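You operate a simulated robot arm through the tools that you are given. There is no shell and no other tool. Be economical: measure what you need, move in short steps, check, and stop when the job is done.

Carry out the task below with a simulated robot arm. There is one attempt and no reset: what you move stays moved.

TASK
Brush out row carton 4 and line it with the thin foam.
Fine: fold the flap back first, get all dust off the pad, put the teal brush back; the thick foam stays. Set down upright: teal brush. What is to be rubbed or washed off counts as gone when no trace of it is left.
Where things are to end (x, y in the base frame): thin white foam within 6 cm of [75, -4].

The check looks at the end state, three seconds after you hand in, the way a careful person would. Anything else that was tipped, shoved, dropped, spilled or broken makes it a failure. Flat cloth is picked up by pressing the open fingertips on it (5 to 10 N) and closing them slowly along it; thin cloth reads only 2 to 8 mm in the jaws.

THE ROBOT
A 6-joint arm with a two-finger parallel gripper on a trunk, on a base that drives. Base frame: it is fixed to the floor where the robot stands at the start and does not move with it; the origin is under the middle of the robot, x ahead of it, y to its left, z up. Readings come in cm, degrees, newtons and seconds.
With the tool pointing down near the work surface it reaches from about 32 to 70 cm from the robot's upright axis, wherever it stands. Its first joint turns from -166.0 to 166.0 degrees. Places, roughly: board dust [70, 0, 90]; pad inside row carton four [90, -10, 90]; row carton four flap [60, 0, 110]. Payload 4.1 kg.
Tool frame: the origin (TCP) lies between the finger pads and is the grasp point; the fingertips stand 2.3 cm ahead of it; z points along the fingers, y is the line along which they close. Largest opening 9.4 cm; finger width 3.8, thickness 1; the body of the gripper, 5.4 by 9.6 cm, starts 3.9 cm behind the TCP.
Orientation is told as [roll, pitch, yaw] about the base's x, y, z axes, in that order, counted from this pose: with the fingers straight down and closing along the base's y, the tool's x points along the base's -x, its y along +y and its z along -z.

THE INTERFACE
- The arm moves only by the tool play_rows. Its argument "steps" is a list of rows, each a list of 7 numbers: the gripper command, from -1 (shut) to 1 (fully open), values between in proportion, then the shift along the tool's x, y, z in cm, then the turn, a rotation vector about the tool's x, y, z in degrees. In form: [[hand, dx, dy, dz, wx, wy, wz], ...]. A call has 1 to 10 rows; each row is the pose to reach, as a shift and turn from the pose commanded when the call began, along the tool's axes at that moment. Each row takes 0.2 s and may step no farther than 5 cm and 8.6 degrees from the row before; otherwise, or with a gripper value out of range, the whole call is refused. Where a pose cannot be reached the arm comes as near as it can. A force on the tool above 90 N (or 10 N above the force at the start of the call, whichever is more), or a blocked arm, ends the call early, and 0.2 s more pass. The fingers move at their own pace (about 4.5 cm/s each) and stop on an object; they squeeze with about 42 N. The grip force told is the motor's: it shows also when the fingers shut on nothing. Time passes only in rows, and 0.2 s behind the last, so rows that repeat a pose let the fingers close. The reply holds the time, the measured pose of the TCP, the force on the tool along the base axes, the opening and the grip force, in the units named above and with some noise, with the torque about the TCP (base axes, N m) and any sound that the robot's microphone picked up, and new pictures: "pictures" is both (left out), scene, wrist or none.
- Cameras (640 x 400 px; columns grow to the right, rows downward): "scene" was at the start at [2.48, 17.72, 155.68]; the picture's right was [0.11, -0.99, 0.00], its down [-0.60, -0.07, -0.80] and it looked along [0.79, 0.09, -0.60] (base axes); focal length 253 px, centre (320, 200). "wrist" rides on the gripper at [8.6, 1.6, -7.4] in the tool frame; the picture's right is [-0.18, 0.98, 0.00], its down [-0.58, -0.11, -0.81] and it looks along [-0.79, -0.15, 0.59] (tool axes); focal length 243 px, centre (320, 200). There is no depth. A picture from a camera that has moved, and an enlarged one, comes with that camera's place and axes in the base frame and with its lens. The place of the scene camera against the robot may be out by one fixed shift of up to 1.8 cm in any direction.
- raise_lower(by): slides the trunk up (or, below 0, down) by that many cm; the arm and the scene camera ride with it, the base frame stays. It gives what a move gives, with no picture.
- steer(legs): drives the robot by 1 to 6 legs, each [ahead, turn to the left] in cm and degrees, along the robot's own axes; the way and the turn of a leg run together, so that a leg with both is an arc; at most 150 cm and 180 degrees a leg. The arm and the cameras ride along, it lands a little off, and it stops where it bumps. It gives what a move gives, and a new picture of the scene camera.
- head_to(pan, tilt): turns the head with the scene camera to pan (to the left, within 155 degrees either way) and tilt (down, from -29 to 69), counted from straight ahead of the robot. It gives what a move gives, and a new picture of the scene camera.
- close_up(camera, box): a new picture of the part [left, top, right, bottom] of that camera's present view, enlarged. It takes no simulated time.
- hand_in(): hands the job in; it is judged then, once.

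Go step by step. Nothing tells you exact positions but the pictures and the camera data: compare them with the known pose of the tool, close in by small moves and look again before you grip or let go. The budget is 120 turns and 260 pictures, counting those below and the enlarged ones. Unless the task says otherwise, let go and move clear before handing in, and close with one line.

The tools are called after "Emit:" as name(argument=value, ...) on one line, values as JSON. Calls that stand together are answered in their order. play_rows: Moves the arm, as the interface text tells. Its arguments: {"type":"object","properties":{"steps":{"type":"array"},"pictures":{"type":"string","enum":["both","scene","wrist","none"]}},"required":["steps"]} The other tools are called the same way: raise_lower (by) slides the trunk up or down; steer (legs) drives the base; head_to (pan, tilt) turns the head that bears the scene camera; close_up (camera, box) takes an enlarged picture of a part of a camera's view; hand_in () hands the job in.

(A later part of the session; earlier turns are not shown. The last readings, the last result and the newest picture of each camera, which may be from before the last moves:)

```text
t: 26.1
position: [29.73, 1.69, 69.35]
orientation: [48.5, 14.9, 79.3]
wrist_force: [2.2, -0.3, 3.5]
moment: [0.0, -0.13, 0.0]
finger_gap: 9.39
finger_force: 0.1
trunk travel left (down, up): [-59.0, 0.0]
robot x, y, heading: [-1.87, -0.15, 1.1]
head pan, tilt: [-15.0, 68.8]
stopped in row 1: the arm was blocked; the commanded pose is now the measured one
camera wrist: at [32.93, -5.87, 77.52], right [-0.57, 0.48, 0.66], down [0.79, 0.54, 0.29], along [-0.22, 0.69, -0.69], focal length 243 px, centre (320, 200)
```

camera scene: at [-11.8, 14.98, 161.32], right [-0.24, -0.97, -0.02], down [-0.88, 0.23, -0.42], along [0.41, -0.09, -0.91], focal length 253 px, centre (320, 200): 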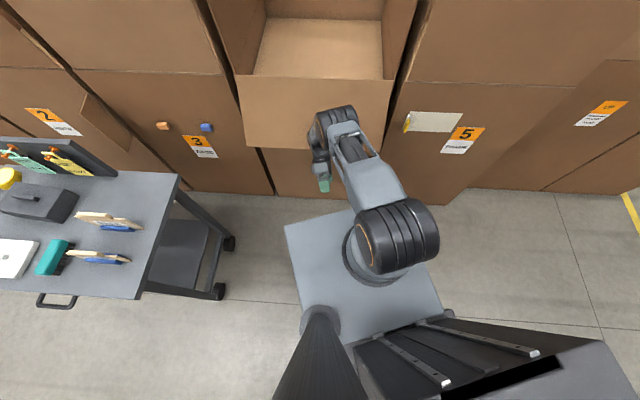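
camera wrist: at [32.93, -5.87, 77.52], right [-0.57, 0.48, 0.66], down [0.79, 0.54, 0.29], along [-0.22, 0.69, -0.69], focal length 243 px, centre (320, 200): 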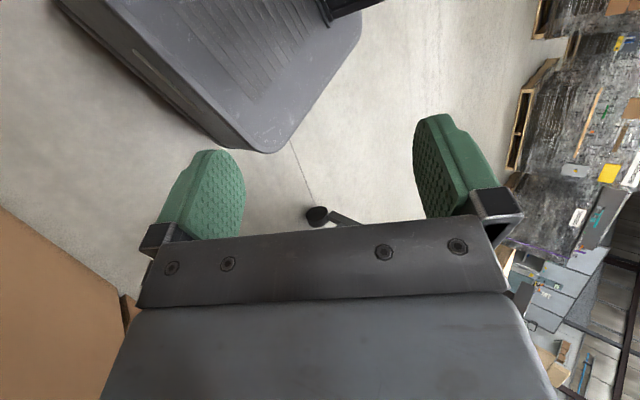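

Emit:
head_to(pan=-5, tilt=45)

Emit:
head_to(pan=-90, tilt=60)

```text
t: 27.0
position: [31.69, 1.66, 68.02]
orientation: [50.1, 15.2, 79.7]
wrist_force: [0.1, -0.1, 0.4]
moment: [-0.01, 0.0, -0.04]
finger_gap: 9.38
finger_force: 0.1
trunk travel left (down, up): [-59.0, 0.0]
robot x, y, heading: [-1.25, 0.08, 1.0]
head pan, tilt: [-5.0, 45.0]
camera scene: at [-11.1, 15.88, 164.46], right [-0.07, -1.0, -0.01], down [-0.65, 0.05, -0.75], along [0.75, -0.05, -0.66], focal length 253 px, centre (320, 200)
```

scene: 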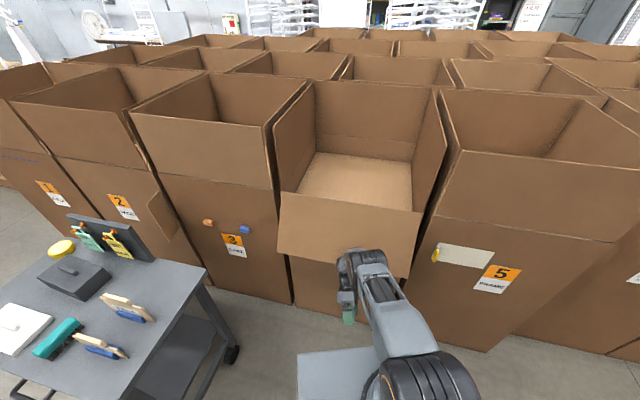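

```text
t: 28.6
position: [31.74, 1.74, 68.07]
orientation: [50.1, 15.3, 79.9]
wrist_force: [-0.1, 0.8, 0.1]
moment: [-0.01, 0.0, -0.04]
finger_gap: 9.4
finger_force: 0.0
trunk travel left (down, up): [-59.0, 0.0]
robot x, y, heading: [-1.57, -0.19, 0.8]
head pan, tilt: [-90.0, 60.0]
camera scene: at [-18.84, 9.89, 161.96], right [-1.0, -0.02, -0.07], down [0.02, 0.87, -0.5], along [0.07, -0.5, -0.86], focal length 253 px, centre (320, 200)
```

scene: 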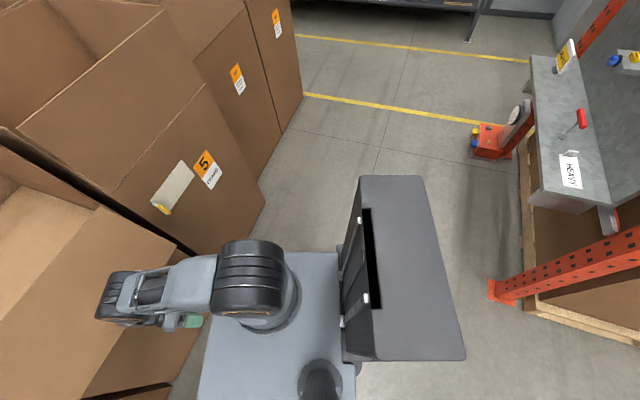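

The arm's wrist has folded down and is propping on the outside of the flap, leaning the robot back about 4°. I'll lift the tool straight up and slightly outward to unload it.

Emit:
play_rows(steps=[[1, 0.4, 1.8, -0.9, 0, 0, 0], [1, 0.9, 3.6, -1.8, 0, 0, 0], [1, 1.3, 5.4, -2.6, 0, 0, 0]])

```text
t: 28.9
position: [25.91, 1.3, 67.74]
orientation: [58.1, 16.8, 81.9]
wrist_force: [2.4, -0.4, 2.6]
moment: [-0.03, -0.12, -0.02]
finger_gap: 9.41
finger_force: 0.1
trunk travel left (down, up): [-59.0, 0.0]
robot x, y, heading: [-1.53, -0.3, 1.0]
head pan, tilt: [-90.0, 60.0]
stopped in row 1: the arm was blocked; the commanded pose is now the measured one
camera scene: at [-23.59, 9.59, 161.86], right [-1.0, -0.02, -0.1], down [0.03, 0.87, -0.5], along [0.09, -0.5, -0.86], focal length 253 px, centre (320, 200)
camera wrist: at [30.33, -6.08, 75.22], right [-0.46, 0.49, 0.74], down [0.83, 0.54, 0.15], along [-0.33, 0.69, -0.65], focal length 243 px, centre (320, 200)
```

scene: 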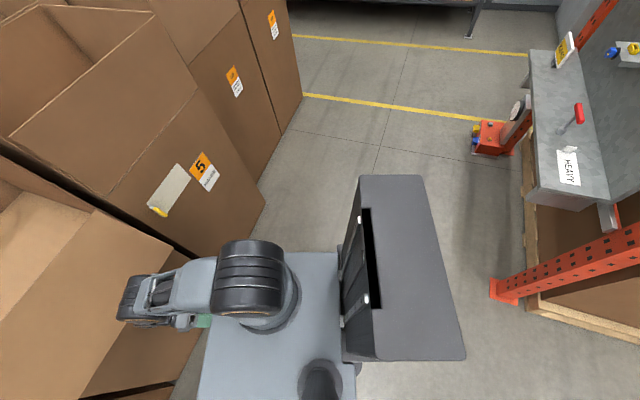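
wrist: 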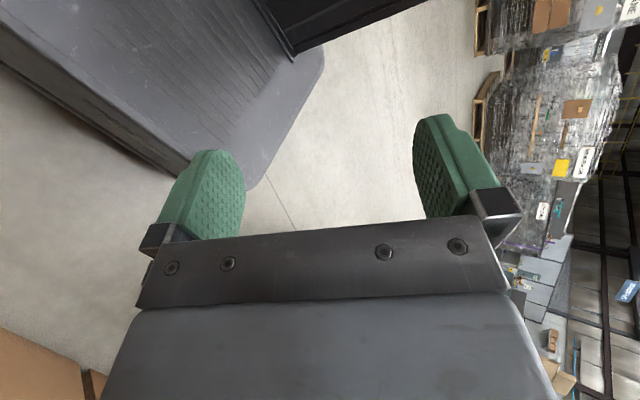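

Emit:
steer(legs=[[-6, 0]])

Emit:
head_to(pan=-90, tilt=69)

```text
t: 29.6
position: [30.35, 1.56, 62.33]
orientation: [65.8, 18.0, 84.4]
wrist_force: [-0.6, 0.0, -2.0]
moment: [-0.01, 0.09, 0.01]
finger_gap: 9.39
finger_force: 0.0
trunk travel left (down, up): [-59.0, 0.0]
robot x, y, heading: [-2.35, 0.12, 1.7]
head pan, tilt: [-90.0, 60.0]
stopped in leg 1: the robot was blocked; the commanded pose is now the measured one
camera scene: at [-8.37, 9.91, 161.67], right [-1.0, -0.02, 0.0], down [-0.02, 0.87, -0.5], along [0.01, -0.5, -0.87], focal length 253 px, centre (320, 200)
```

scene: 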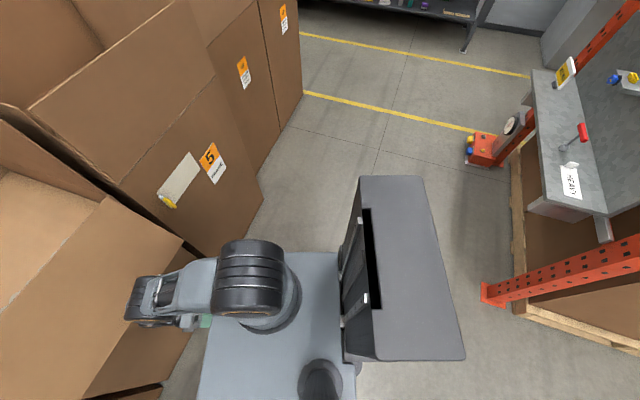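

```text
t: 30.3
position: [30.44, 1.61, 62.32]
orientation: [65.3, 17.8, 84.3]
wrist_force: [-0.1, 0.4, -0.6]
moment: [-0.05, -0.01, -0.01]
finger_gap: 9.4
finger_force: 0.1
trunk travel left (down, up): [-59.0, 0.0]
robot x, y, heading: [-2.21, 0.08, 1.1]
head pan, tilt: [-90.0, 68.8]
camera scene: at [-8.91, 11.06, 160.6], right [-1.0, -0.02, 0.0], down [-0.02, 0.93, -0.36], along [0.01, -0.36, -0.93], focal length 253 px, centre (320, 200)
```

scene: 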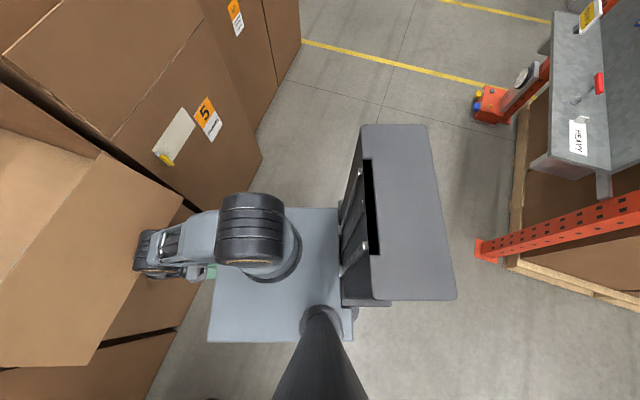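

The robot is upright again. I'll reverse further to get clear of the flap.

Emit:
steer(legs=[[-10, 0]])

```text
t: 31.0
position: [30.33, 1.71, 62.26]
orientation: [65.3, 17.9, 84.4]
wrist_force: [-0.2, -0.5, 0.2]
moment: [-0.02, 0.02, 0.03]
finger_gap: 9.41
finger_force: 0.0
trunk travel left (down, up): [-59.0, 0.0]
robot x, y, heading: [-2.32, -0.01, 1.4]
head pan, tilt: [-90.0, 68.8]
stopped in leg 1: the robot was blocked; the commanded pose is now the measured one
camera scene: at [-8.86, 11.01, 160.63], right [-1.0, -0.02, 0.0], down [-0.02, 0.93, -0.36], along [0.01, -0.36, -0.93], focal length 253 px, centre (320, 200)
```

scene: 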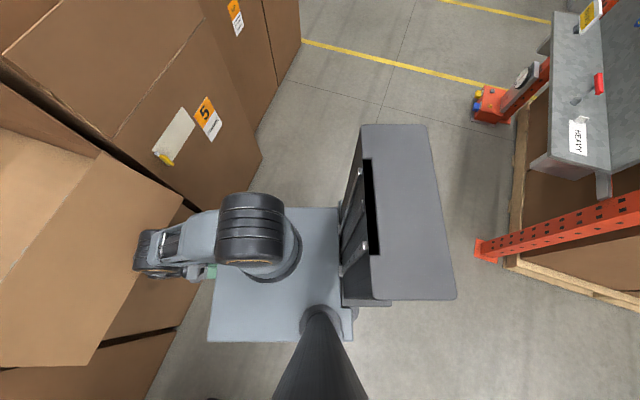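

Emit:
play_rows(steps=[[1, 0, 1, 0, 0, 0, 0], [1, 0, 2, 0, 0, 0, 0]], pictures="wrist")

Emit:
head_to(pan=150, tilt=50)

```text
t: 31.6
position: [29.57, 2.34, 63.96]
orientation: [65.3, 17.9, 84.3]
wrist_force: [0.7, -0.1, -0.3]
moment: [-0.01, -0.01, 0.01]
finger_gap: 9.38
finger_force: 0.0
trunk travel left (down, up): [-59.0, 0.0]
robot x, y, heading: [-2.58, 0.04, 1.2]
head pan, tilt: [-90.0, 68.8]
camera wrist: at [34.93, -5.14, 70.97], right [-0.36, 0.49, 0.79], down [0.84, 0.55, 0.05], along [-0.41, 0.68, -0.61], focal length 243 px, centre (320, 200)
```

wrist: 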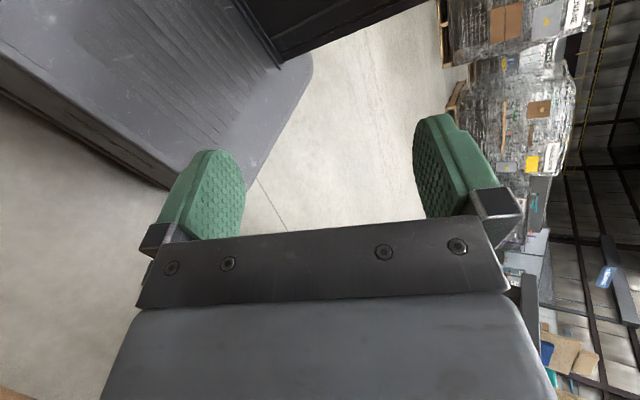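

```text
t: 35.0
position: [29.61, 2.28, 63.89]
orientation: [65.2, 17.9, 84.2]
wrist_force: [0.6, 0.5, -0.2]
moment: [0.02, 0.03, -0.01]
finger_gap: 9.42
finger_force: 0.0
trunk travel left (down, up): [-59.0, 0.0]
robot x, y, heading: [-2.79, 0.15, 1.4]
head pan, tilt: [150.0, 50.0]
camera scene: at [-15.86, 20.37, 162.8], right [0.48, 0.88, 0.0], down [0.67, -0.37, -0.64], along [-0.56, 0.31, -0.77], focal length 253 px, centre (320, 200)
```

scene: 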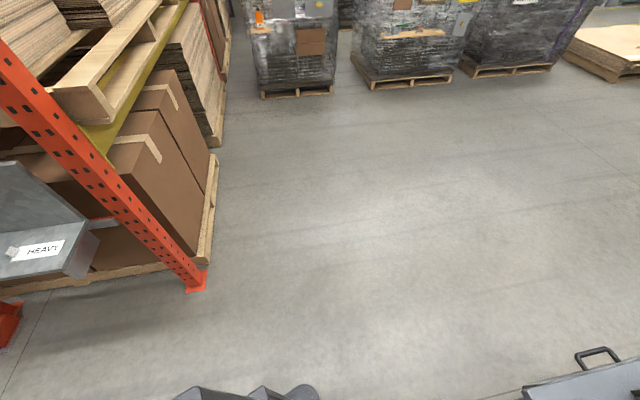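

Emit:
steer(legs=[[-15, 0]])

Emit:
head_to(pan=-15, tilt=60)

```text
t: 36.3
position: [14.55, 1.89, 64.02]
orientation: [65.2, 18.0, 84.1]
wrist_force: [1.0, 0.1, 1.2]
moment: [0.03, 0.01, 0.01]
finger_gap: 9.39
finger_force: 0.1
trunk travel left (down, up): [-59.0, 0.0]
robot x, y, heading: [-17.54, -0.12, 1.1]
head pan, tilt: [150.0, 50.0]
camera scene: at [-30.69, 20.01, 162.81], right [0.48, 0.88, 0.0], down [0.67, -0.37, -0.64], along [-0.56, 0.31, -0.77], focal length 253 px, centre (320, 200)
```

scene: 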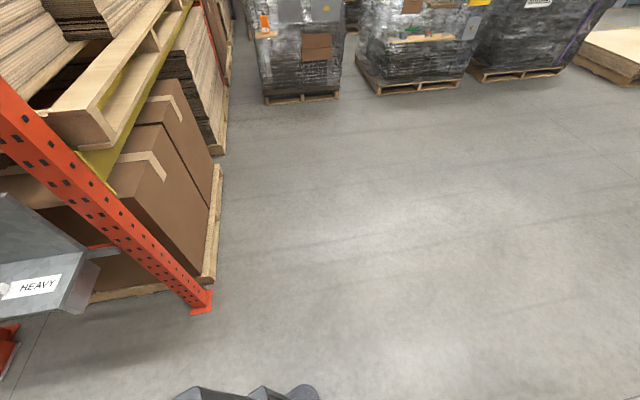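

```text
t: 38.9
position: [14.59, 1.96, 63.89]
orientation: [65.2, 18.0, 84.3]
wrist_force: [1.3, 0.1, 0.3]
moment: [0.0, -0.02, 0.01]
finger_gap: 9.39
finger_force: 0.1
trunk travel left (down, up): [-59.0, 0.0]
robot x, y, heading: [-17.27, -0.37, 1.0]
head pan, tilt: [-15.0, 60.0]
camera scene: at [-17.43, 14.7, 161.56], right [-0.24, -0.97, 0.0], down [-0.84, 0.21, -0.5], along [0.49, -0.12, -0.87], focal length 253 px, centre (320, 200)
```

scene: 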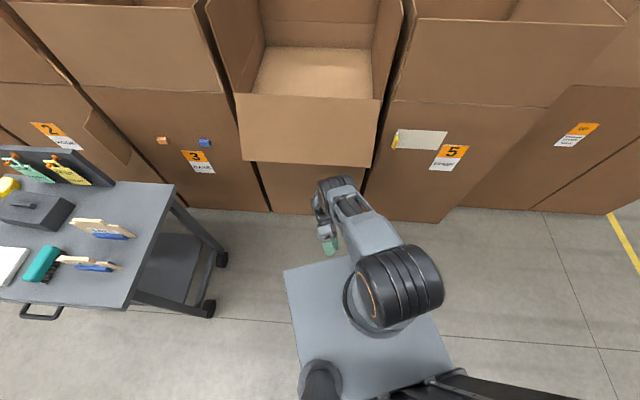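

Clear and upright, and the flap is folded back. I'll now straighten the tool to vertical while lifting it.

Emit:
play_rows(steps=[[1, 0.86, 2.3, -1.9, 8.2, 0, 0], [1, 1.7, 4.6, -3.8, 16.4, 0, 0], [1, 2.6, 6.9, -5.7, 24.6, 0, 0], [1, 3.4, 9.2, -7.6, 32.8, 0, 0], [1, 4.3, 11.5, -9.5, 41, 0, 0], [1, 5.1, 13.8, -11.4, 49.2, 0, 0], [1, 6, 16.1, -13.3, 57.4, 0, 0], [1, 6.9, 18.4, -15.1, 65.6, 0, 0]], pictures="scene")

```text
t: 40.7
position: [20.7, 1.9, 88.07]
orientation: [-0.6, 17.9, 84.1]
wrist_force: [-0.7, 0.3, -0.1]
moment: [-0.04, -0.01, 0.0]
finger_gap: 9.4
finger_force: 0.1
trunk travel left (down, up): [-59.0, 0.0]
robot x, y, heading: [-17.48, -0.01, 1.1]
head pan, tilt: [-15.0, 60.0]
camera scene: at [-17.47, 14.69, 161.55], right [-0.24, -0.97, 0.0], down [-0.84, 0.21, -0.5], along [0.49, -0.12, -0.87], focal length 253 px, centre (320, 200)
```

scene: 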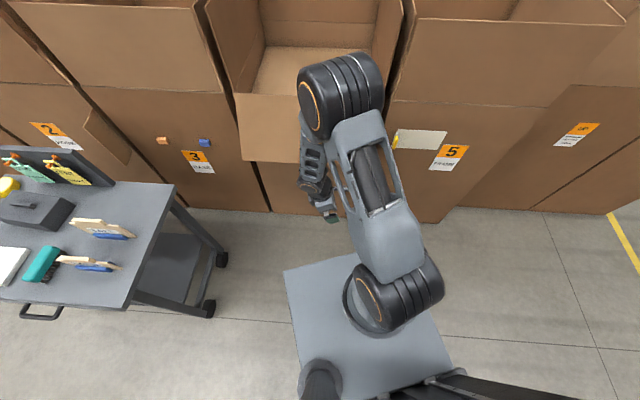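

The brush is around (23.5, 89, 87) and the white foam around (28, 108) on the cart. I'll level the tool, then turn left and drive up along the cart's handle side.

Emit:
play_rows(steps=[[1, 0, 0, -2, 0, -6, 0], [1, 0, 0, -4, 0, -12, 0], [1, 0, 0, -6, 0, -18, 0]], pictures="none")

Emit:
steer(legs=[[-6, 0], [0, 89]])

```text
t: 41.5
position: [20.89, 3.64, 93.79]
orientation: [-0.4, -0.2, 84.3]
wrist_force: [-0.5, 0.0, 2.0]
moment: [0.05, -0.01, -0.03]
finger_gap: 9.42
finger_force: 0.1
trunk travel left (down, up): [-59.0, 0.0]
robot x, y, heading: [-17.61, -0.23, 0.9]
head pan, tilt: [-15.0, 60.0]
```

```text
t: 46.1
position: [-25.76, 38.07, 93.79]
orientation: [-0.3, -0.1, 172.0]
wrist_force: [-0.5, -0.2, 0.1]
moment: [-0.02, -0.05, 0.02]
finger_gap: 9.4
finger_force: 0.1
trunk travel left (down, up): [-59.0, 0.0]
robot x, y, heading: [-23.35, -0.59, 88.6]
head pan, tilt: [-15.0, 60.0]
camera scene: at [-38.4, 0.4, 161.56], right [0.96, -0.28, 0.0], down [-0.24, -0.83, -0.5], along [0.14, 0.48, -0.87], focal length 253 px, centre (320, 200)
```

scene: 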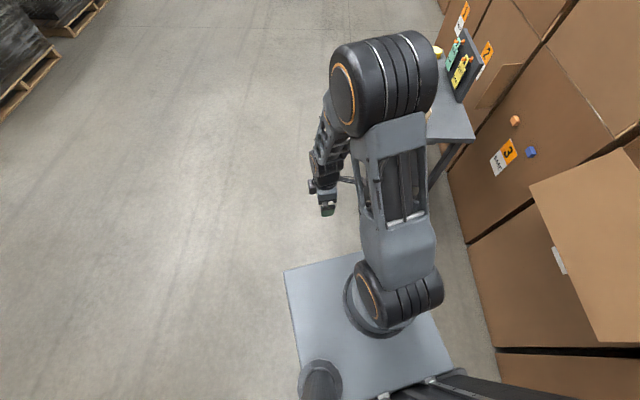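

Emit:
steer(legs=[[72, 0]])

Emit:
head_to(pan=-60, tilt=50)

```text
t: 50.1
position: [-24.03, 110.06, 93.8]
orientation: [-0.5, -0.1, 171.8]
wrist_force: [-0.3, -0.3, 0.2]
moment: [0.0, 0.01, 0.01]
finger_gap: 9.41
finger_force: 0.0
trunk travel left (down, up): [-59.0, 0.0]
robot x, y, heading: [-21.6, 71.63, 88.6]
head pan, tilt: [-15.0, 60.0]
camera scene: at [-36.78, 72.52, 161.56], right [0.96, -0.28, 0.0], down [-0.24, -0.83, -0.5], along [0.14, 0.48, -0.87], focal length 253 px, centre (320, 200)
```

scene: 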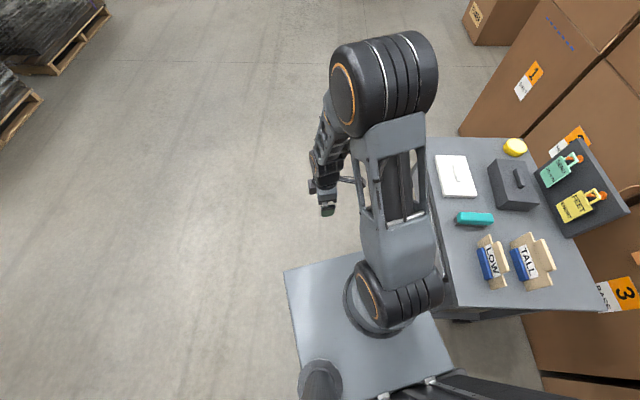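

```text
t: 51.2
position: [-24.0, 110.24, 93.81]
orientation: [-0.4, -0.1, 171.9]
wrist_force: [-0.4, -0.3, 0.3]
moment: [-0.01, 0.0, 0.03]
finger_gap: 9.4
finger_force: 0.0
trunk travel left (down, up): [-59.0, 0.0]
robot x, y, heading: [-22.05, 71.81, 88.7]
head pan, tilt: [-60.0, 50.0]
camera scene: at [-31.9, 69.79, 162.81], right [0.48, -0.88, 0.0], down [-0.67, -0.37, -0.64], along [0.56, 0.31, -0.77], focal length 253 px, centre (320, 200)
```

scene: 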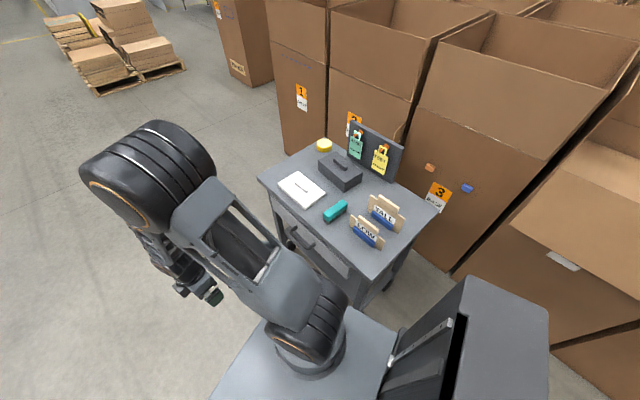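

Emit:
close_up(camera="scene", box=[250, 110, 450, 270])

```text
2.50 times, centred on (350, 190) of scene
camera zoom: at [-31.9, 69.79, 162.81], right [0.48, -0.88, 0.0], down [-0.67, -0.37, -0.64], along [0.56, 0.31, -0.77], focal length 633 px, centre (245, 225)
```

zoom: 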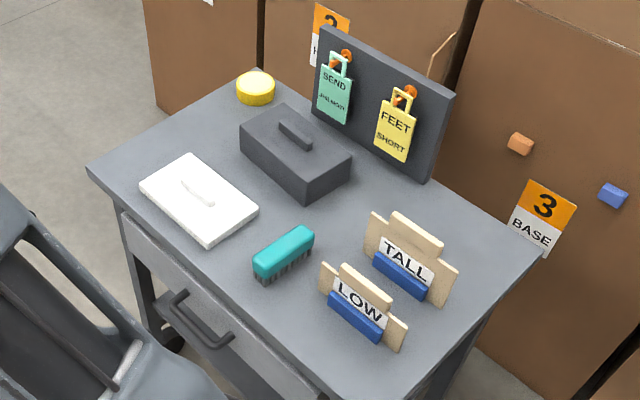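

Emit:
play_rows(steps=[[1, 3.5, 0.8, -3, 0, 0, 1.5], [1, 7.5, 1.8, -5.5, 0, 0, 3], [1, 12, 2.9, -7.5, 0, 0, 4.5], [1, 16.5, 4, -9, 0, 0, 6], [1, 21, 5.1, -10, 0, 0, 7.5], [1, 25.5, 6.2, -11, 0, 0, 9], [1, 30, 7.3, -11, 0, 0, 10.5], [1, 34.5, 8.4, -11, 0, 0, 12], [1, 39, 9.5, -11, 0, 0, 13.5], [1, 43.5, 10.6, -11, 0, 0, 15]])

```text
refused: row 3 steps farther than a row can; nothing moved
```

Emit:
play_rows(steps=[[1, 3.5, 0.8, -3, 0, 0, 1.5], [1, 7.5, 1.8, -5.5, 0, 0, 3], [1, 11.8, 2.9, -7.5, 0, 0, 4.5], [1, 16.2, 4, -9, 0, 0, 6], [1, 20.7, 5.1, -10, 0, 0, 7.5], [1, 25.2, 6.2, -11, 0, 0, 9], [1, 29.8, 7.3, -11, 0, 0, 10.5], [1, 34.4, 8.4, -11, 0, 0, 12], [1, 39, 9.5, -11, 0, 0, 13.5], [1, 43.5, 10.6, -11, 0, 0, 15]])

```text
t: 53.4
position: [17.67, 93.4, 104.53]
orientation: [-0.3, -0.2, 156.9]
wrist_force: [0.4, 0.1, 0.6]
moment: [-0.01, 0.01, 0.03]
finger_gap: 9.4
finger_force: 0.1
trunk travel left (down, up): [-59.0, 0.0]
robot x, y, heading: [-21.83, 71.71, 88.6]
head pan, tilt: [-60.0, 50.0]
camera scene: at [-31.8, 69.76, 162.82], right [0.48, -0.88, 0.0], down [-0.67, -0.37, -0.64], along [0.56, 0.31, -0.77], focal length 253 px, centre (320, 200)
camera wrist: at [25.06, 88.5, 112.0], right [-0.56, -0.83, 0.0], down [-0.49, 0.32, 0.81], along [-0.67, 0.45, -0.59], focal length 243 px, centre (320, 200)
```

scene: 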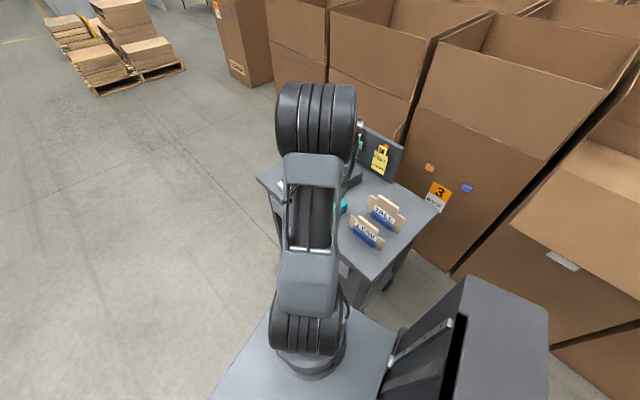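
wrist: 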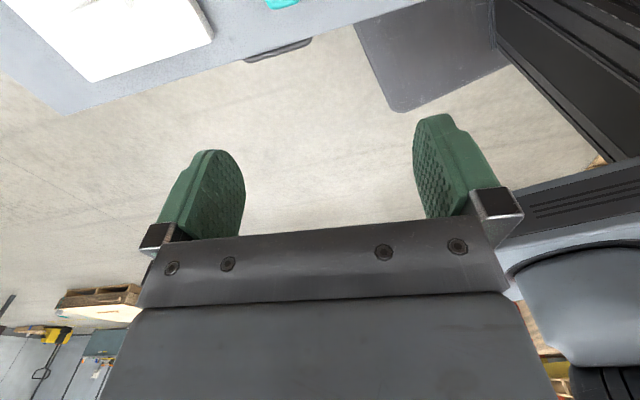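

Emit:
play_rows(steps=[[1, 3, 0, 0, 0, 0, 0], [1, 6, 0, 2, 0, 0, 0]], pictures="wrist")

```text
t: 54.0
position: [23.2, 90.93, 102.7]
orientation: [-0.3, -0.2, 156.9]
wrist_force: [0.4, -0.7, -0.6]
moment: [0.01, -0.01, -0.02]
finger_gap: 9.4
finger_force: 0.0
trunk travel left (down, up): [-59.0, 0.0]
robot x, y, heading: [-21.59, 71.45, 88.7]
head pan, tilt: [-60.0, 50.0]
camera wrist: at [30.56, 86.07, 110.09], right [-0.56, -0.83, -0.01], down [-0.49, 0.32, 0.81], along [-0.67, 0.45, -0.59], focal length 243 px, centre (320, 200)
```

wrist: 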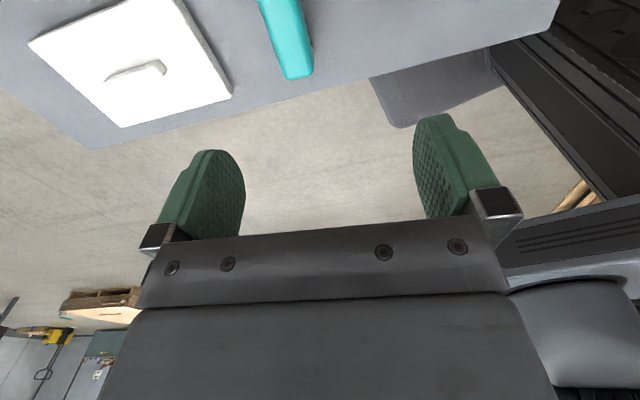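

Emit:
play_rows(steps=[[1, 0.5, -2, 3, 0, 0, 0], [1, 0.5, -4, 7, 0, 0, 0], [1, 0.5, -4, 12, 0, 0, 0]], pictures="wrist")

```text
t: 54.8
position: [25.26, 94.68, 90.55]
orientation: [-0.3, -0.2, 156.9]
wrist_force: [1.2, -0.2, -0.2]
moment: [0.01, -0.02, -0.01]
finger_gap: 9.41
finger_force: 0.1
trunk travel left (down, up): [-59.0, 0.0]
robot x, y, heading: [-22.02, 71.67, 88.5]
head pan, tilt: [-60.0, 50.0]
camera wrist: at [32.61, 89.68, 97.99], right [-0.56, -0.83, -0.01], down [-0.49, 0.32, 0.81], along [-0.67, 0.45, -0.59], focal length 243 px, centre (320, 200)
```

wrist: 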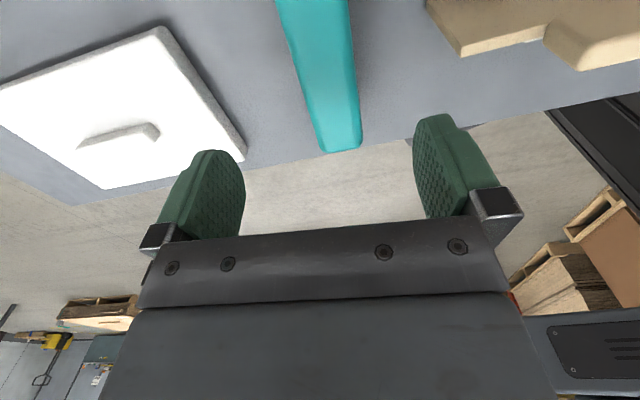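

Emit:
play_rows(steps=[[0.45, 0, 0.2, 3, 0, 0, 0], [0.45, 0, 0.3, 6, 0, 0, 0]], pictures="wrist")

```text
t: 55.4
position: [25.05, 94.39, 84.5]
orientation: [-0.3, -0.3, 156.9]
wrist_force: [0.9, -0.3, -0.3]
moment: [0.03, 0.02, 0.01]
finger_gap: 6.81
finger_force: 0.0
trunk travel left (down, up): [-59.0, 0.0]
robot x, y, heading: [-21.75, 71.56, 88.6]
head pan, tilt: [-60.0, 50.0]
camera wrist: at [32.38, 89.5, 91.96], right [-0.56, -0.83, -0.01], down [-0.49, 0.32, 0.81], along [-0.67, 0.45, -0.59], focal length 243 px, centre (320, 200)
```

wrist: 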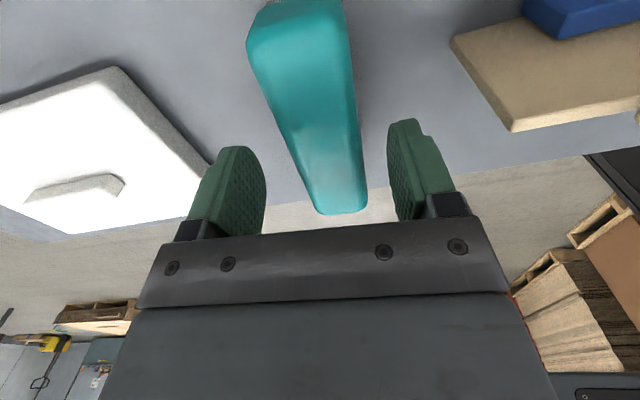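

Emit:
play_rows(steps=[[0.45, -1.8, 0, 1.5, 0, 0, 0], [0.45, -1.8, 0, 3.2, 0, 0, 0], [0.45, -1.8, 0, 4.7, 0, 0, 0]], pictures="wrist")

```text
t: 56.2
position: [23.4, 95.11, 80.27]
orientation: [-0.6, 0.1, 156.9]
wrist_force: [-6.8, 1.6, 30.4]
moment: [-1.13, 0.57, -0.33]
finger_gap: 6.84
finger_force: 0.2
trunk travel left (down, up): [-59.0, 0.0]
robot x, y, heading: [-21.51, 71.61, 88.7]
head pan, tilt: [-60.0, 50.0]
camera wrist: at [30.71, 90.2, 87.68], right [-0.56, -0.83, -0.01], down [-0.5, 0.32, 0.81], along [-0.67, 0.45, -0.59], focal length 243 px, centre (320, 200)
```

wrist: 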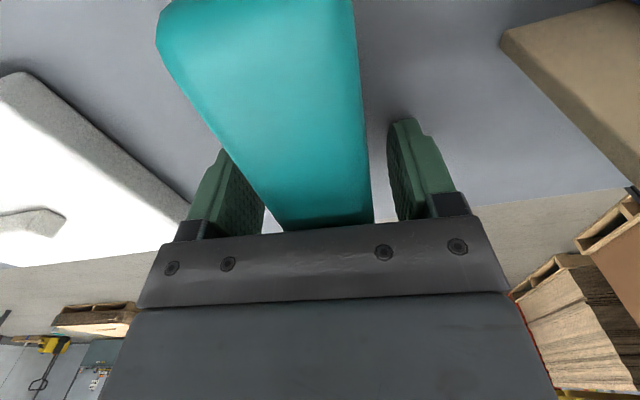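

Emit:
play_rows(steps=[[0.45, 0, 0, -0.7, 0, 0, 0], [0.45, 0, 0, -1, 0, 0, 0]], pictures="none")

Emit:
close_up(camera="wrist", box=[140, 0, 500, 260])

```text
t: 56.8
position: [23.42, 95.11, 80.85]
orientation: [-0.3, -0.4, 156.9]
wrist_force: [-0.2, -0.3, 0.3]
moment: [-0.03, 0.06, -0.03]
finger_gap: 6.81
finger_force: 0.0
trunk travel left (down, up): [-59.0, 0.0]
robot x, y, heading: [-21.45, 71.57, 88.7]
head pan, tilt: [-60.0, 50.0]
```

```text
1.54 times, centred on (320, 130) of wrist
camera zoom: at [30.71, 90.1, 88.23], right [-0.56, -0.83, 0.0], down [-0.49, 0.32, 0.81], along [-0.67, 0.45, -0.59], focal length 373 px, centre (320, 308)
```

zoom: 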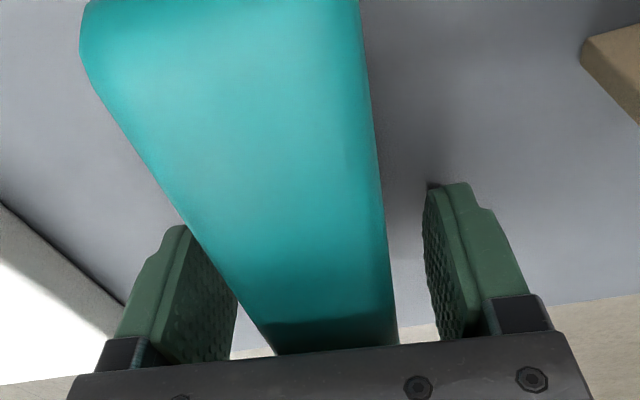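

Emit:
play_rows(steps=[[0.45, 0, 0, -0.8, 0, 0, 0], [0.1, 0, 0, -0.8, 0, 0, 0], [-0.1, 0, 0, -0.8, 0, 0, 0], [-0.4, 0, 0, -0.8, 0, 0, 0], [-0.7, 0, 0, -0.8, 0, 0, 0], [-1, 0, 0, -0.8, 0, 0, 0], [-1, 0, 0, -0.8, 0, 0, 0]], pictures="wrist")

```text
t: 58.4
position: [23.48, 95.11, 81.66]
orientation: [-0.4, -0.2, 156.9]
wrist_force: [0.0, -1.1, 2.0]
moment: [-0.07, 0.03, -0.04]
finger_gap: 3.54
finger_force: 42.3
trunk travel left (down, up): [-59.0, 0.0]
robot x, y, heading: [-21.89, 71.7, 88.8]
head pan, tilt: [-60.0, 50.0]
camera wrist: at [30.77, 90.14, 89.12], right [-0.56, -0.83, -0.01], down [-0.49, 0.32, 0.81], along [-0.67, 0.45, -0.59], focal length 243 px, centre (320, 200)
```

wrist: 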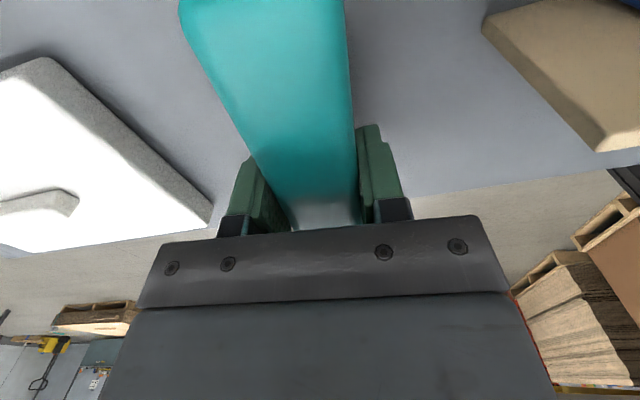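

Gripped at 3.5 cm. The brush's home pose is TCP (23.5, 95.1, 81.7), yaw 157. I'll lift it.

Emit:
play_rows(steps=[[-1, 0, 0, -3, 0, 0, 0], [-1, 0, 0, -8, 0, 0, 0], [-1, 0, 0, -13, 0, 0, 0], [-1, 0, 0, -18, 0, 0, 0], [-1, -4, 0, -20, 0, 0, 0], [-1, -8.5, 0, -22, 0, 0, 0]])

```text
t: 59.8
position: [15.29, 98.28, 103.77]
orientation: [-0.4, -0.2, 156.9]
wrist_force: [-0.6, 0.4, -0.5]
moment: [-0.01, 0.0, 0.02]
finger_gap: 3.57
finger_force: 42.7
trunk travel left (down, up): [-59.0, 0.0]
robot x, y, heading: [-21.67, 71.25, 88.8]
head pan, tilt: [-60.0, 50.0]
camera scene: at [-31.97, 69.79, 162.81], right [0.48, -0.88, 0.0], down [-0.67, -0.37, -0.64], along [0.56, 0.31, -0.77], focal length 253 px, centre (320, 200)
camera wrist: at [22.72, 93.42, 111.25], right [-0.56, -0.83, 0.0], down [-0.49, 0.32, 0.81], along [-0.67, 0.45, -0.59], focal length 243 px, centre (320, 200)
```

scene: 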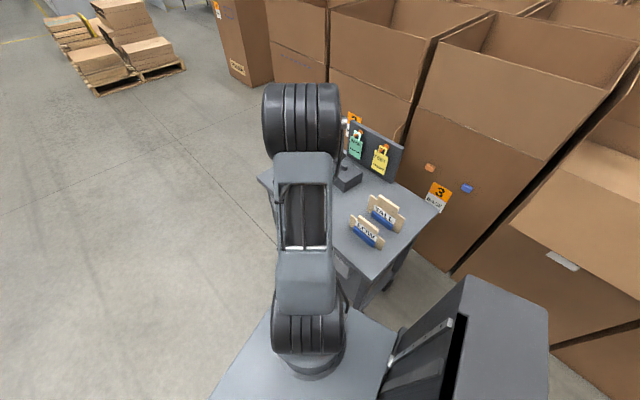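
wrist: 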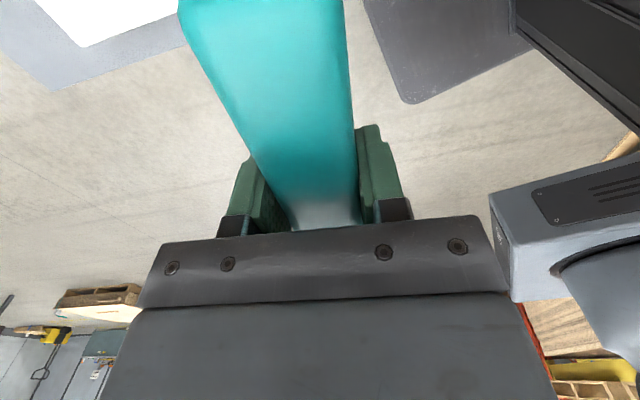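

Emit:
play_rows(steps=[[-1, -4.5, 0.5, 0, 0, 0, 0], [-1, -9, 1, 0, 0, 0, 0], [-1, -13.5, 1.5, 0, 0, 0, 0], [-1, -18, 2, 0, 0, 0, 0], [-1, -22.5, 2.5, 0, 0, 0, 0], [-1, -27, 3, 0, 0, 0, 0], [-1, -31.5, 3.5, 0, 0, 0, 0], [-1, -36, 4, 0, 0, 0, 0], [-1, -40.5, 4.4, 0, 0, 0, 0]], pictures="none")

Emit:
steer(legs=[[-72, 0], [0, -89]])

Emit:
head_to(pan=-5, tilt=40)

```text
t: 61.8
position: [-23.45, 110.07, 103.71]
orientation: [-0.3, -0.1, 156.9]
wrist_force: [0.9, -0.9, -0.2]
moment: [0.02, 0.04, 0.03]
finger_gap: 3.56
finger_force: 42.0
trunk travel left (down, up): [-59.0, 0.0]
robot x, y, heading: [-21.85, 71.59, 88.6]
head pan, tilt: [-60.0, 50.0]
```

```text
t: 69.6
position: [15.15, 1.3, 103.72]
orientation: [-0.3, -0.2, 66.7]
wrist_force: [-0.4, -0.1, -1.4]
moment: [0.0, -0.01, -0.01]
finger_gap: 3.57
finger_force: 42.5
trunk travel left (down, up): [-59.0, 0.0]
robot x, y, heading: [-23.16, -0.46, -1.2]
head pan, tilt: [-60.0, 50.0]
camera scene: at [-25.32, 9.96, 162.82], right [-0.88, -0.48, 0.0], down [-0.36, 0.67, -0.64], along [0.31, -0.57, -0.77], focal length 253 px, centre (320, 200)
```

scene: 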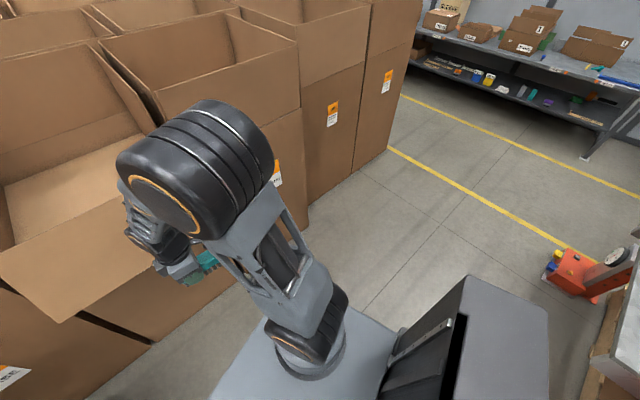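

```text
t: 70.8
position: [15.15, 1.41, 103.74]
orientation: [-0.4, -0.2, 66.6]
wrist_force: [-0.8, 0.6, -1.3]
moment: [0.04, 0.02, -0.03]
finger_gap: 3.57
finger_force: 41.6
trunk travel left (down, up): [-59.0, 0.0]
robot x, y, heading: [-23.41, -0.18, -1.6]
head pan, tilt: [-5.0, 40.0]
camera scene: at [-20.53, 15.76, 164.23], right [-0.12, -0.99, 0.0], down [-0.64, 0.07, -0.77], along [0.76, -0.09, -0.64], focal length 253 px, centre (320, 200)
```

scene: 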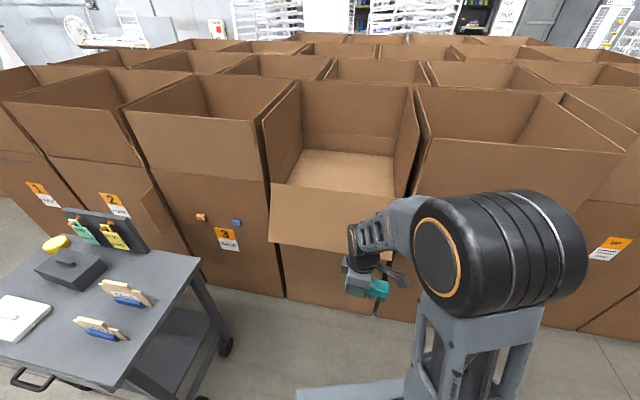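

Emit:
steer(legs=[[0, 20], [32, 0], [0, -36], [3, 0]])

Emit:
head_to(pan=0, tilt=45)

```text
t: 76.2
position: [47.69, -0.2, 103.59]
orientation: [-0.2, -0.2, 50.6]
wrist_force: [0.3, -0.7, -1.8]
moment: [0.04, 0.02, 0.0]
finger_gap: 3.56
finger_force: 41.7
trunk travel left (down, up): [-59.0, 0.0]
robot x, y, heading: [9.79, 9.02, -17.4]
head pan, tilt: [-5.0, 40.0]
camera scene: at [17.38, 23.56, 164.23], right [-0.38, -0.92, 0.0], down [-0.59, 0.25, -0.77], along [0.71, -0.29, -0.64], focal length 253 px, centre (320, 200)
```

scene: 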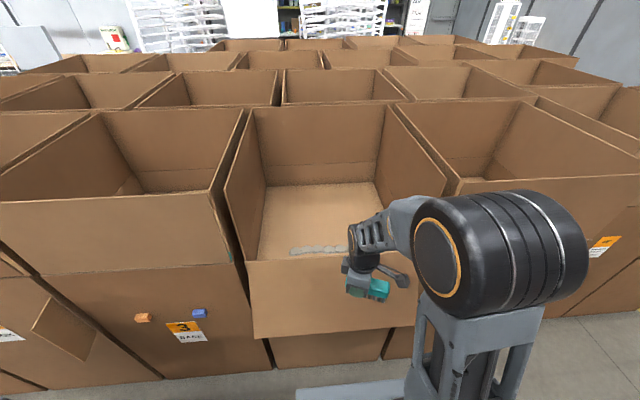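

```text
t: 76.8
position: [47.76, -0.14, 103.73]
orientation: [-0.3, -0.2, 50.7]
wrist_force: [0.2, -0.3, -0.8]
moment: [0.01, -0.02, -0.03]
finger_gap: 3.56
finger_force: 42.0
trunk travel left (down, up): [-59.0, 0.0]
robot x, y, heading: [10.37, 9.36, -17.7]
head pan, tilt: [0.0, 45.0]
camera scene: at [17.18, 24.39, 163.51], right [-0.3, -0.95, 0.0], down [-0.67, 0.21, -0.71], along [0.67, -0.21, -0.71], focal length 253 px, centre (320, 200)
```

scene: 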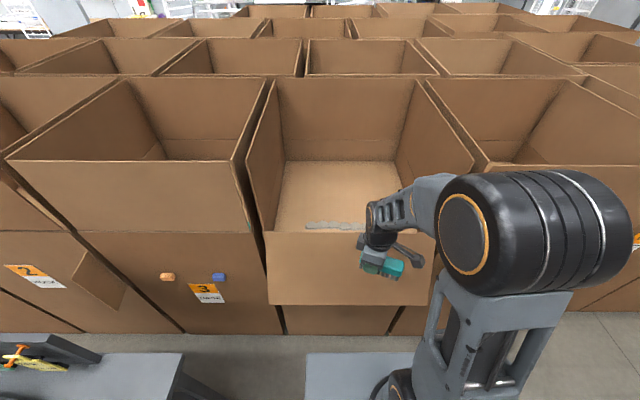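

Flap still back; the dust strip lies on the pad just inside the front wall. I'll turn the brush so its long axis points into the carton and raise it for a wrist view.

Emit:
play_rows(steps=[[-1, 0, 0, -2, 0, 0, 7.7], [-1, 0, 0, -4, 0, 0, 15.4], [-1, 0, 0, -6, 0, 0, 23.1], [-1, 0, 0, -8, 0, 0, 30.8], [-1, 0, 0, -10, 0, 0, 38.5], [-1, 0, 0, -12, 0, 0, 46.2], [-1, 0, 0, -14, 0, 0, 53.9], [-1, 0, 0, -16, 0, 0, 61.6], [-1, 0, 0, -18, 0, 0, 68.6]])

```text
t: 78.8
position: [47.57, 0.02, 121.86]
orientation: [0.1, -0.4, -18.1]
wrist_force: [-0.1, -0.4, -0.5]
moment: [-0.01, 0.0, -0.03]
finger_gap: 3.57
finger_force: 42.0
trunk travel left (down, up): [-59.0, 0.0]
robot x, y, heading: [10.26, 9.2, -17.6]
head pan, tilt: [0.0, 45.0]
camera scene: at [17.15, 24.4, 163.51], right [-0.3, -0.95, 0.0], down [-0.67, 0.21, -0.71], along [0.67, -0.21, -0.71], focal length 253 px, centre (320, 200)
camera wrist: at [39.88, 4.24, 129.2], right [0.48, 0.88, 0.0], down [0.51, -0.28, 0.81], along [0.71, -0.39, -0.59], focal length 243 px, centre (320, 200)
```

scene: 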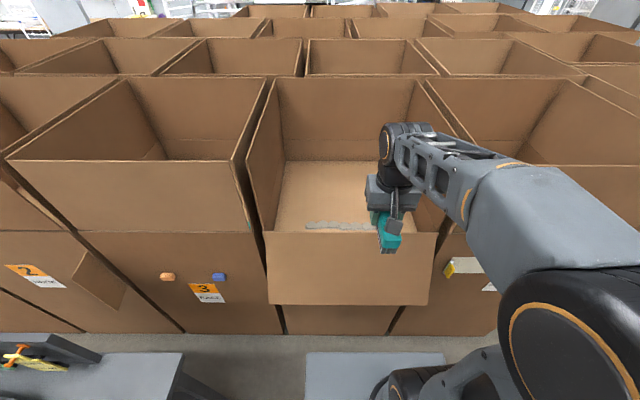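
wrist: 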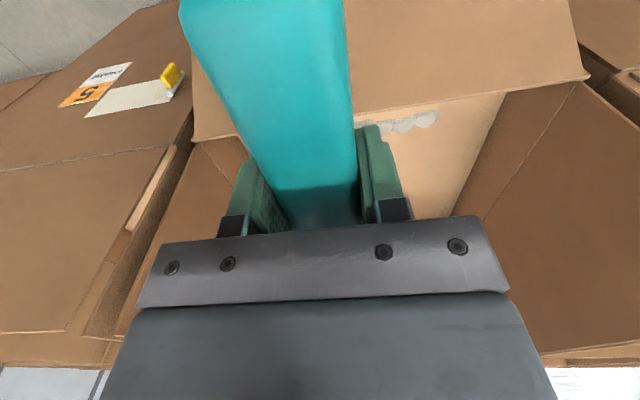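

Emit:
play_rows(steps=[[-1, -4.8, 0, 0, 0, 0, 0], [-1, -9.6, 0, 0, 0, 0, 0], [-1, -14, 0, 0, 0, 0, 0]])

```text
t: 79.6
position: [60.99, -4.21, 121.85]
orientation: [0.0, -0.3, -18.0]
wrist_force: [-1.1, -0.2, -1.2]
moment: [0.03, -0.02, 0.03]
finger_gap: 3.54
finger_force: 41.8
trunk travel left (down, up): [-59.0, 0.0]
robot x, y, heading: [10.38, 9.13, -17.4]
head pan, tilt: [0.0, 45.0]
camera scene: at [17.26, 24.37, 163.5], right [-0.3, -0.95, 0.0], down [-0.67, 0.21, -0.71], along [0.67, -0.21, -0.71], focal length 253 px, centre (320, 200)
camera wrist: at [53.23, 0.07, 129.28], right [0.48, 0.88, 0.0], down [0.52, -0.28, 0.81], along [0.71, -0.39, -0.59], focal length 243 px, centre (320, 200)
```

scene: 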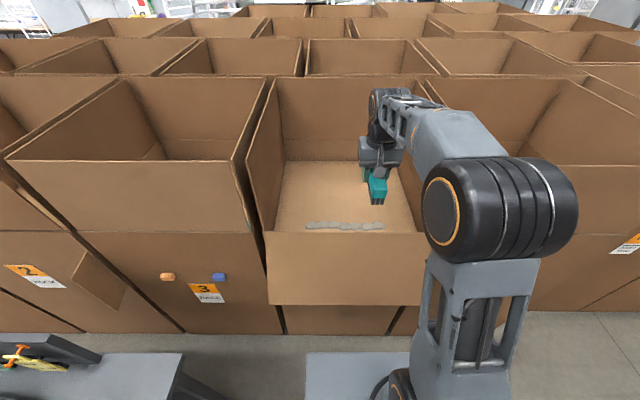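
wrist: 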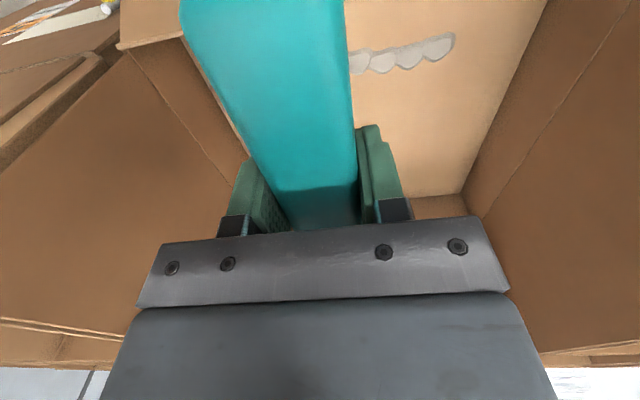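

The dust strip is 7–11.5 cm behind the front wall, from u≈-15 to +15 cm along it, at z≈90.6. I'll place the brush past its right end and come down.

Emit:
play_rows(steps=[[-1, -3, -3.8, 0, 0, 0, 0], [-1, -6, -7.6, 0, 0, 0, 0], [-1, -9, -11.4, 0, 0, 0, 0], [-1, -11.1, -14.9, 2, 0, 0, 0], [-1, -11.1, -14.9, 7, 0, 0, 0], [-1, -11.1, -14.9, 12, 0, 0, 0], [-1, -11.1, -14.9, 17, 0, 0, 0], [-1, -11.1, -14.9, 21, 0, 0, 0]])

```text
t: 81.4
position: [66.77, -21.89, 100.92]
orientation: [0.0, -0.3, -18.0]
wrist_force: [-0.6, -0.1, -0.8]
moment: [0.01, -0.02, -0.01]
finger_gap: 3.56
finger_force: 42.1
trunk travel left (down, up): [-59.0, 0.0]
robot x, y, heading: [10.31, 8.57, -17.8]
head pan, tilt: [0.0, 45.0]
camera scene: at [17.2, 24.38, 163.51], right [-0.3, -0.95, 0.0], down [-0.67, 0.21, -0.71], along [0.67, -0.21, -0.71], focal length 253 px, centre (320, 200)
camera wrist: at [59.17, -17.65, 108.28], right [0.48, 0.88, 0.0], down [0.51, -0.28, 0.81], along [0.71, -0.39, -0.59], focal length 243 px, centre (320, 200)
```

scene: 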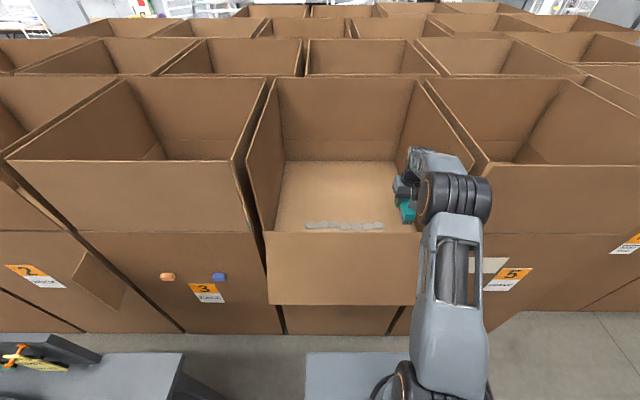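
wrist: 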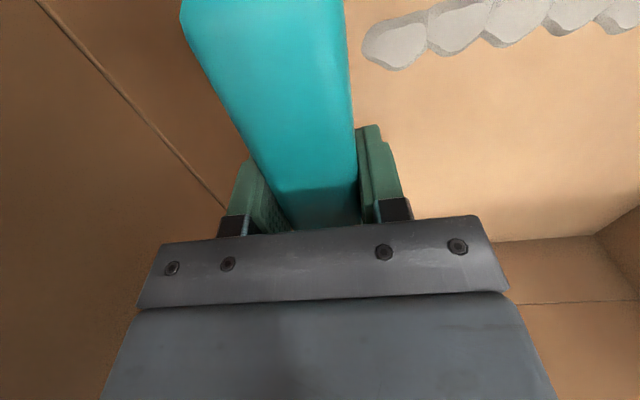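

Emit:
close_up(camera="scene", box=[280, 90, 540, 280])

```text
2.11 times, centred on (410, 185) of scene
camera zoom: at [17.2, 24.38, 163.51], right [-0.3, -0.95, 0.0], down [-0.67, 0.21, -0.71], along [0.67, -0.21, -0.71], focal length 533 px, centre (130, 232)
```

zoom: 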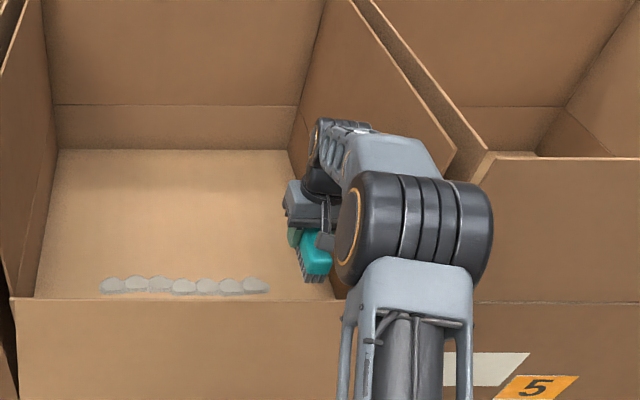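

The elbow is close to carton 5's flap here. I'll lift out and shift the robot about 12 cm to the left before brushing.

Emit:
play_rows(steps=[[-1, 0, 0, -5, 0, 0, 0], [-1, 0, 0, -10, 0, 0, 0], [-1, 0, 0, -15, 0, 0, 0], [-1, 0, 1, -19, 0, 0, 0], [-1, 3, 4.5, -21, 0, 0, 0], [-1, 6.5, 8, -21, 0, 0, 0], [-1, 10.5, 11, -21, 0, 0, 0], [-1, 14.5, 14, -21, 0, 0, 0], [-1, 19, 16, -21, 0, 0, 0], [-1, 23.5, 17, -21, 0, 0, 0]], pictures="none")

Emit:
steer(legs=[[-20, 0], [0, 35], [22, 0], [0, -35], [1, 0]])

```text
refused: row 5 steps farther than a row can; nothing moved
```

```text
t: 85.3
position: [59.37, 23.27, 99.97]
orientation: [0.3, 2.1, 16.6]
wrist_force: [0.7, -0.4, -0.7]
moment: [0.02, 0.03, 0.03]
finger_gap: 0.0
finger_force: 41.9
trunk travel left (down, up): [-59.0, 0.0]
robot x, y, heading: [-3.68, 16.92, 17.2]
head pan, tilt: [0.0, 45.0]
stopped in leg 3: the force on the tool passed its limit at 116 N (the readings are from after the stop); the commanded pose is now the measured one
camera scene: at [-6.71, 33.46, 163.5], right [0.29, -0.96, 0.0], down [-0.68, -0.21, -0.71], along [0.68, 0.21, -0.71], focal length 253 px, centre (320, 200)
```

scene: 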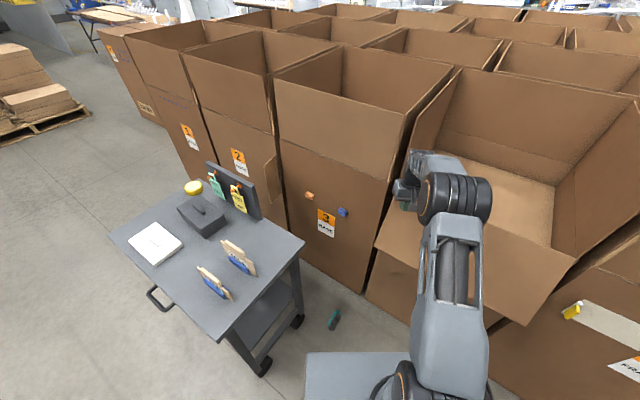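

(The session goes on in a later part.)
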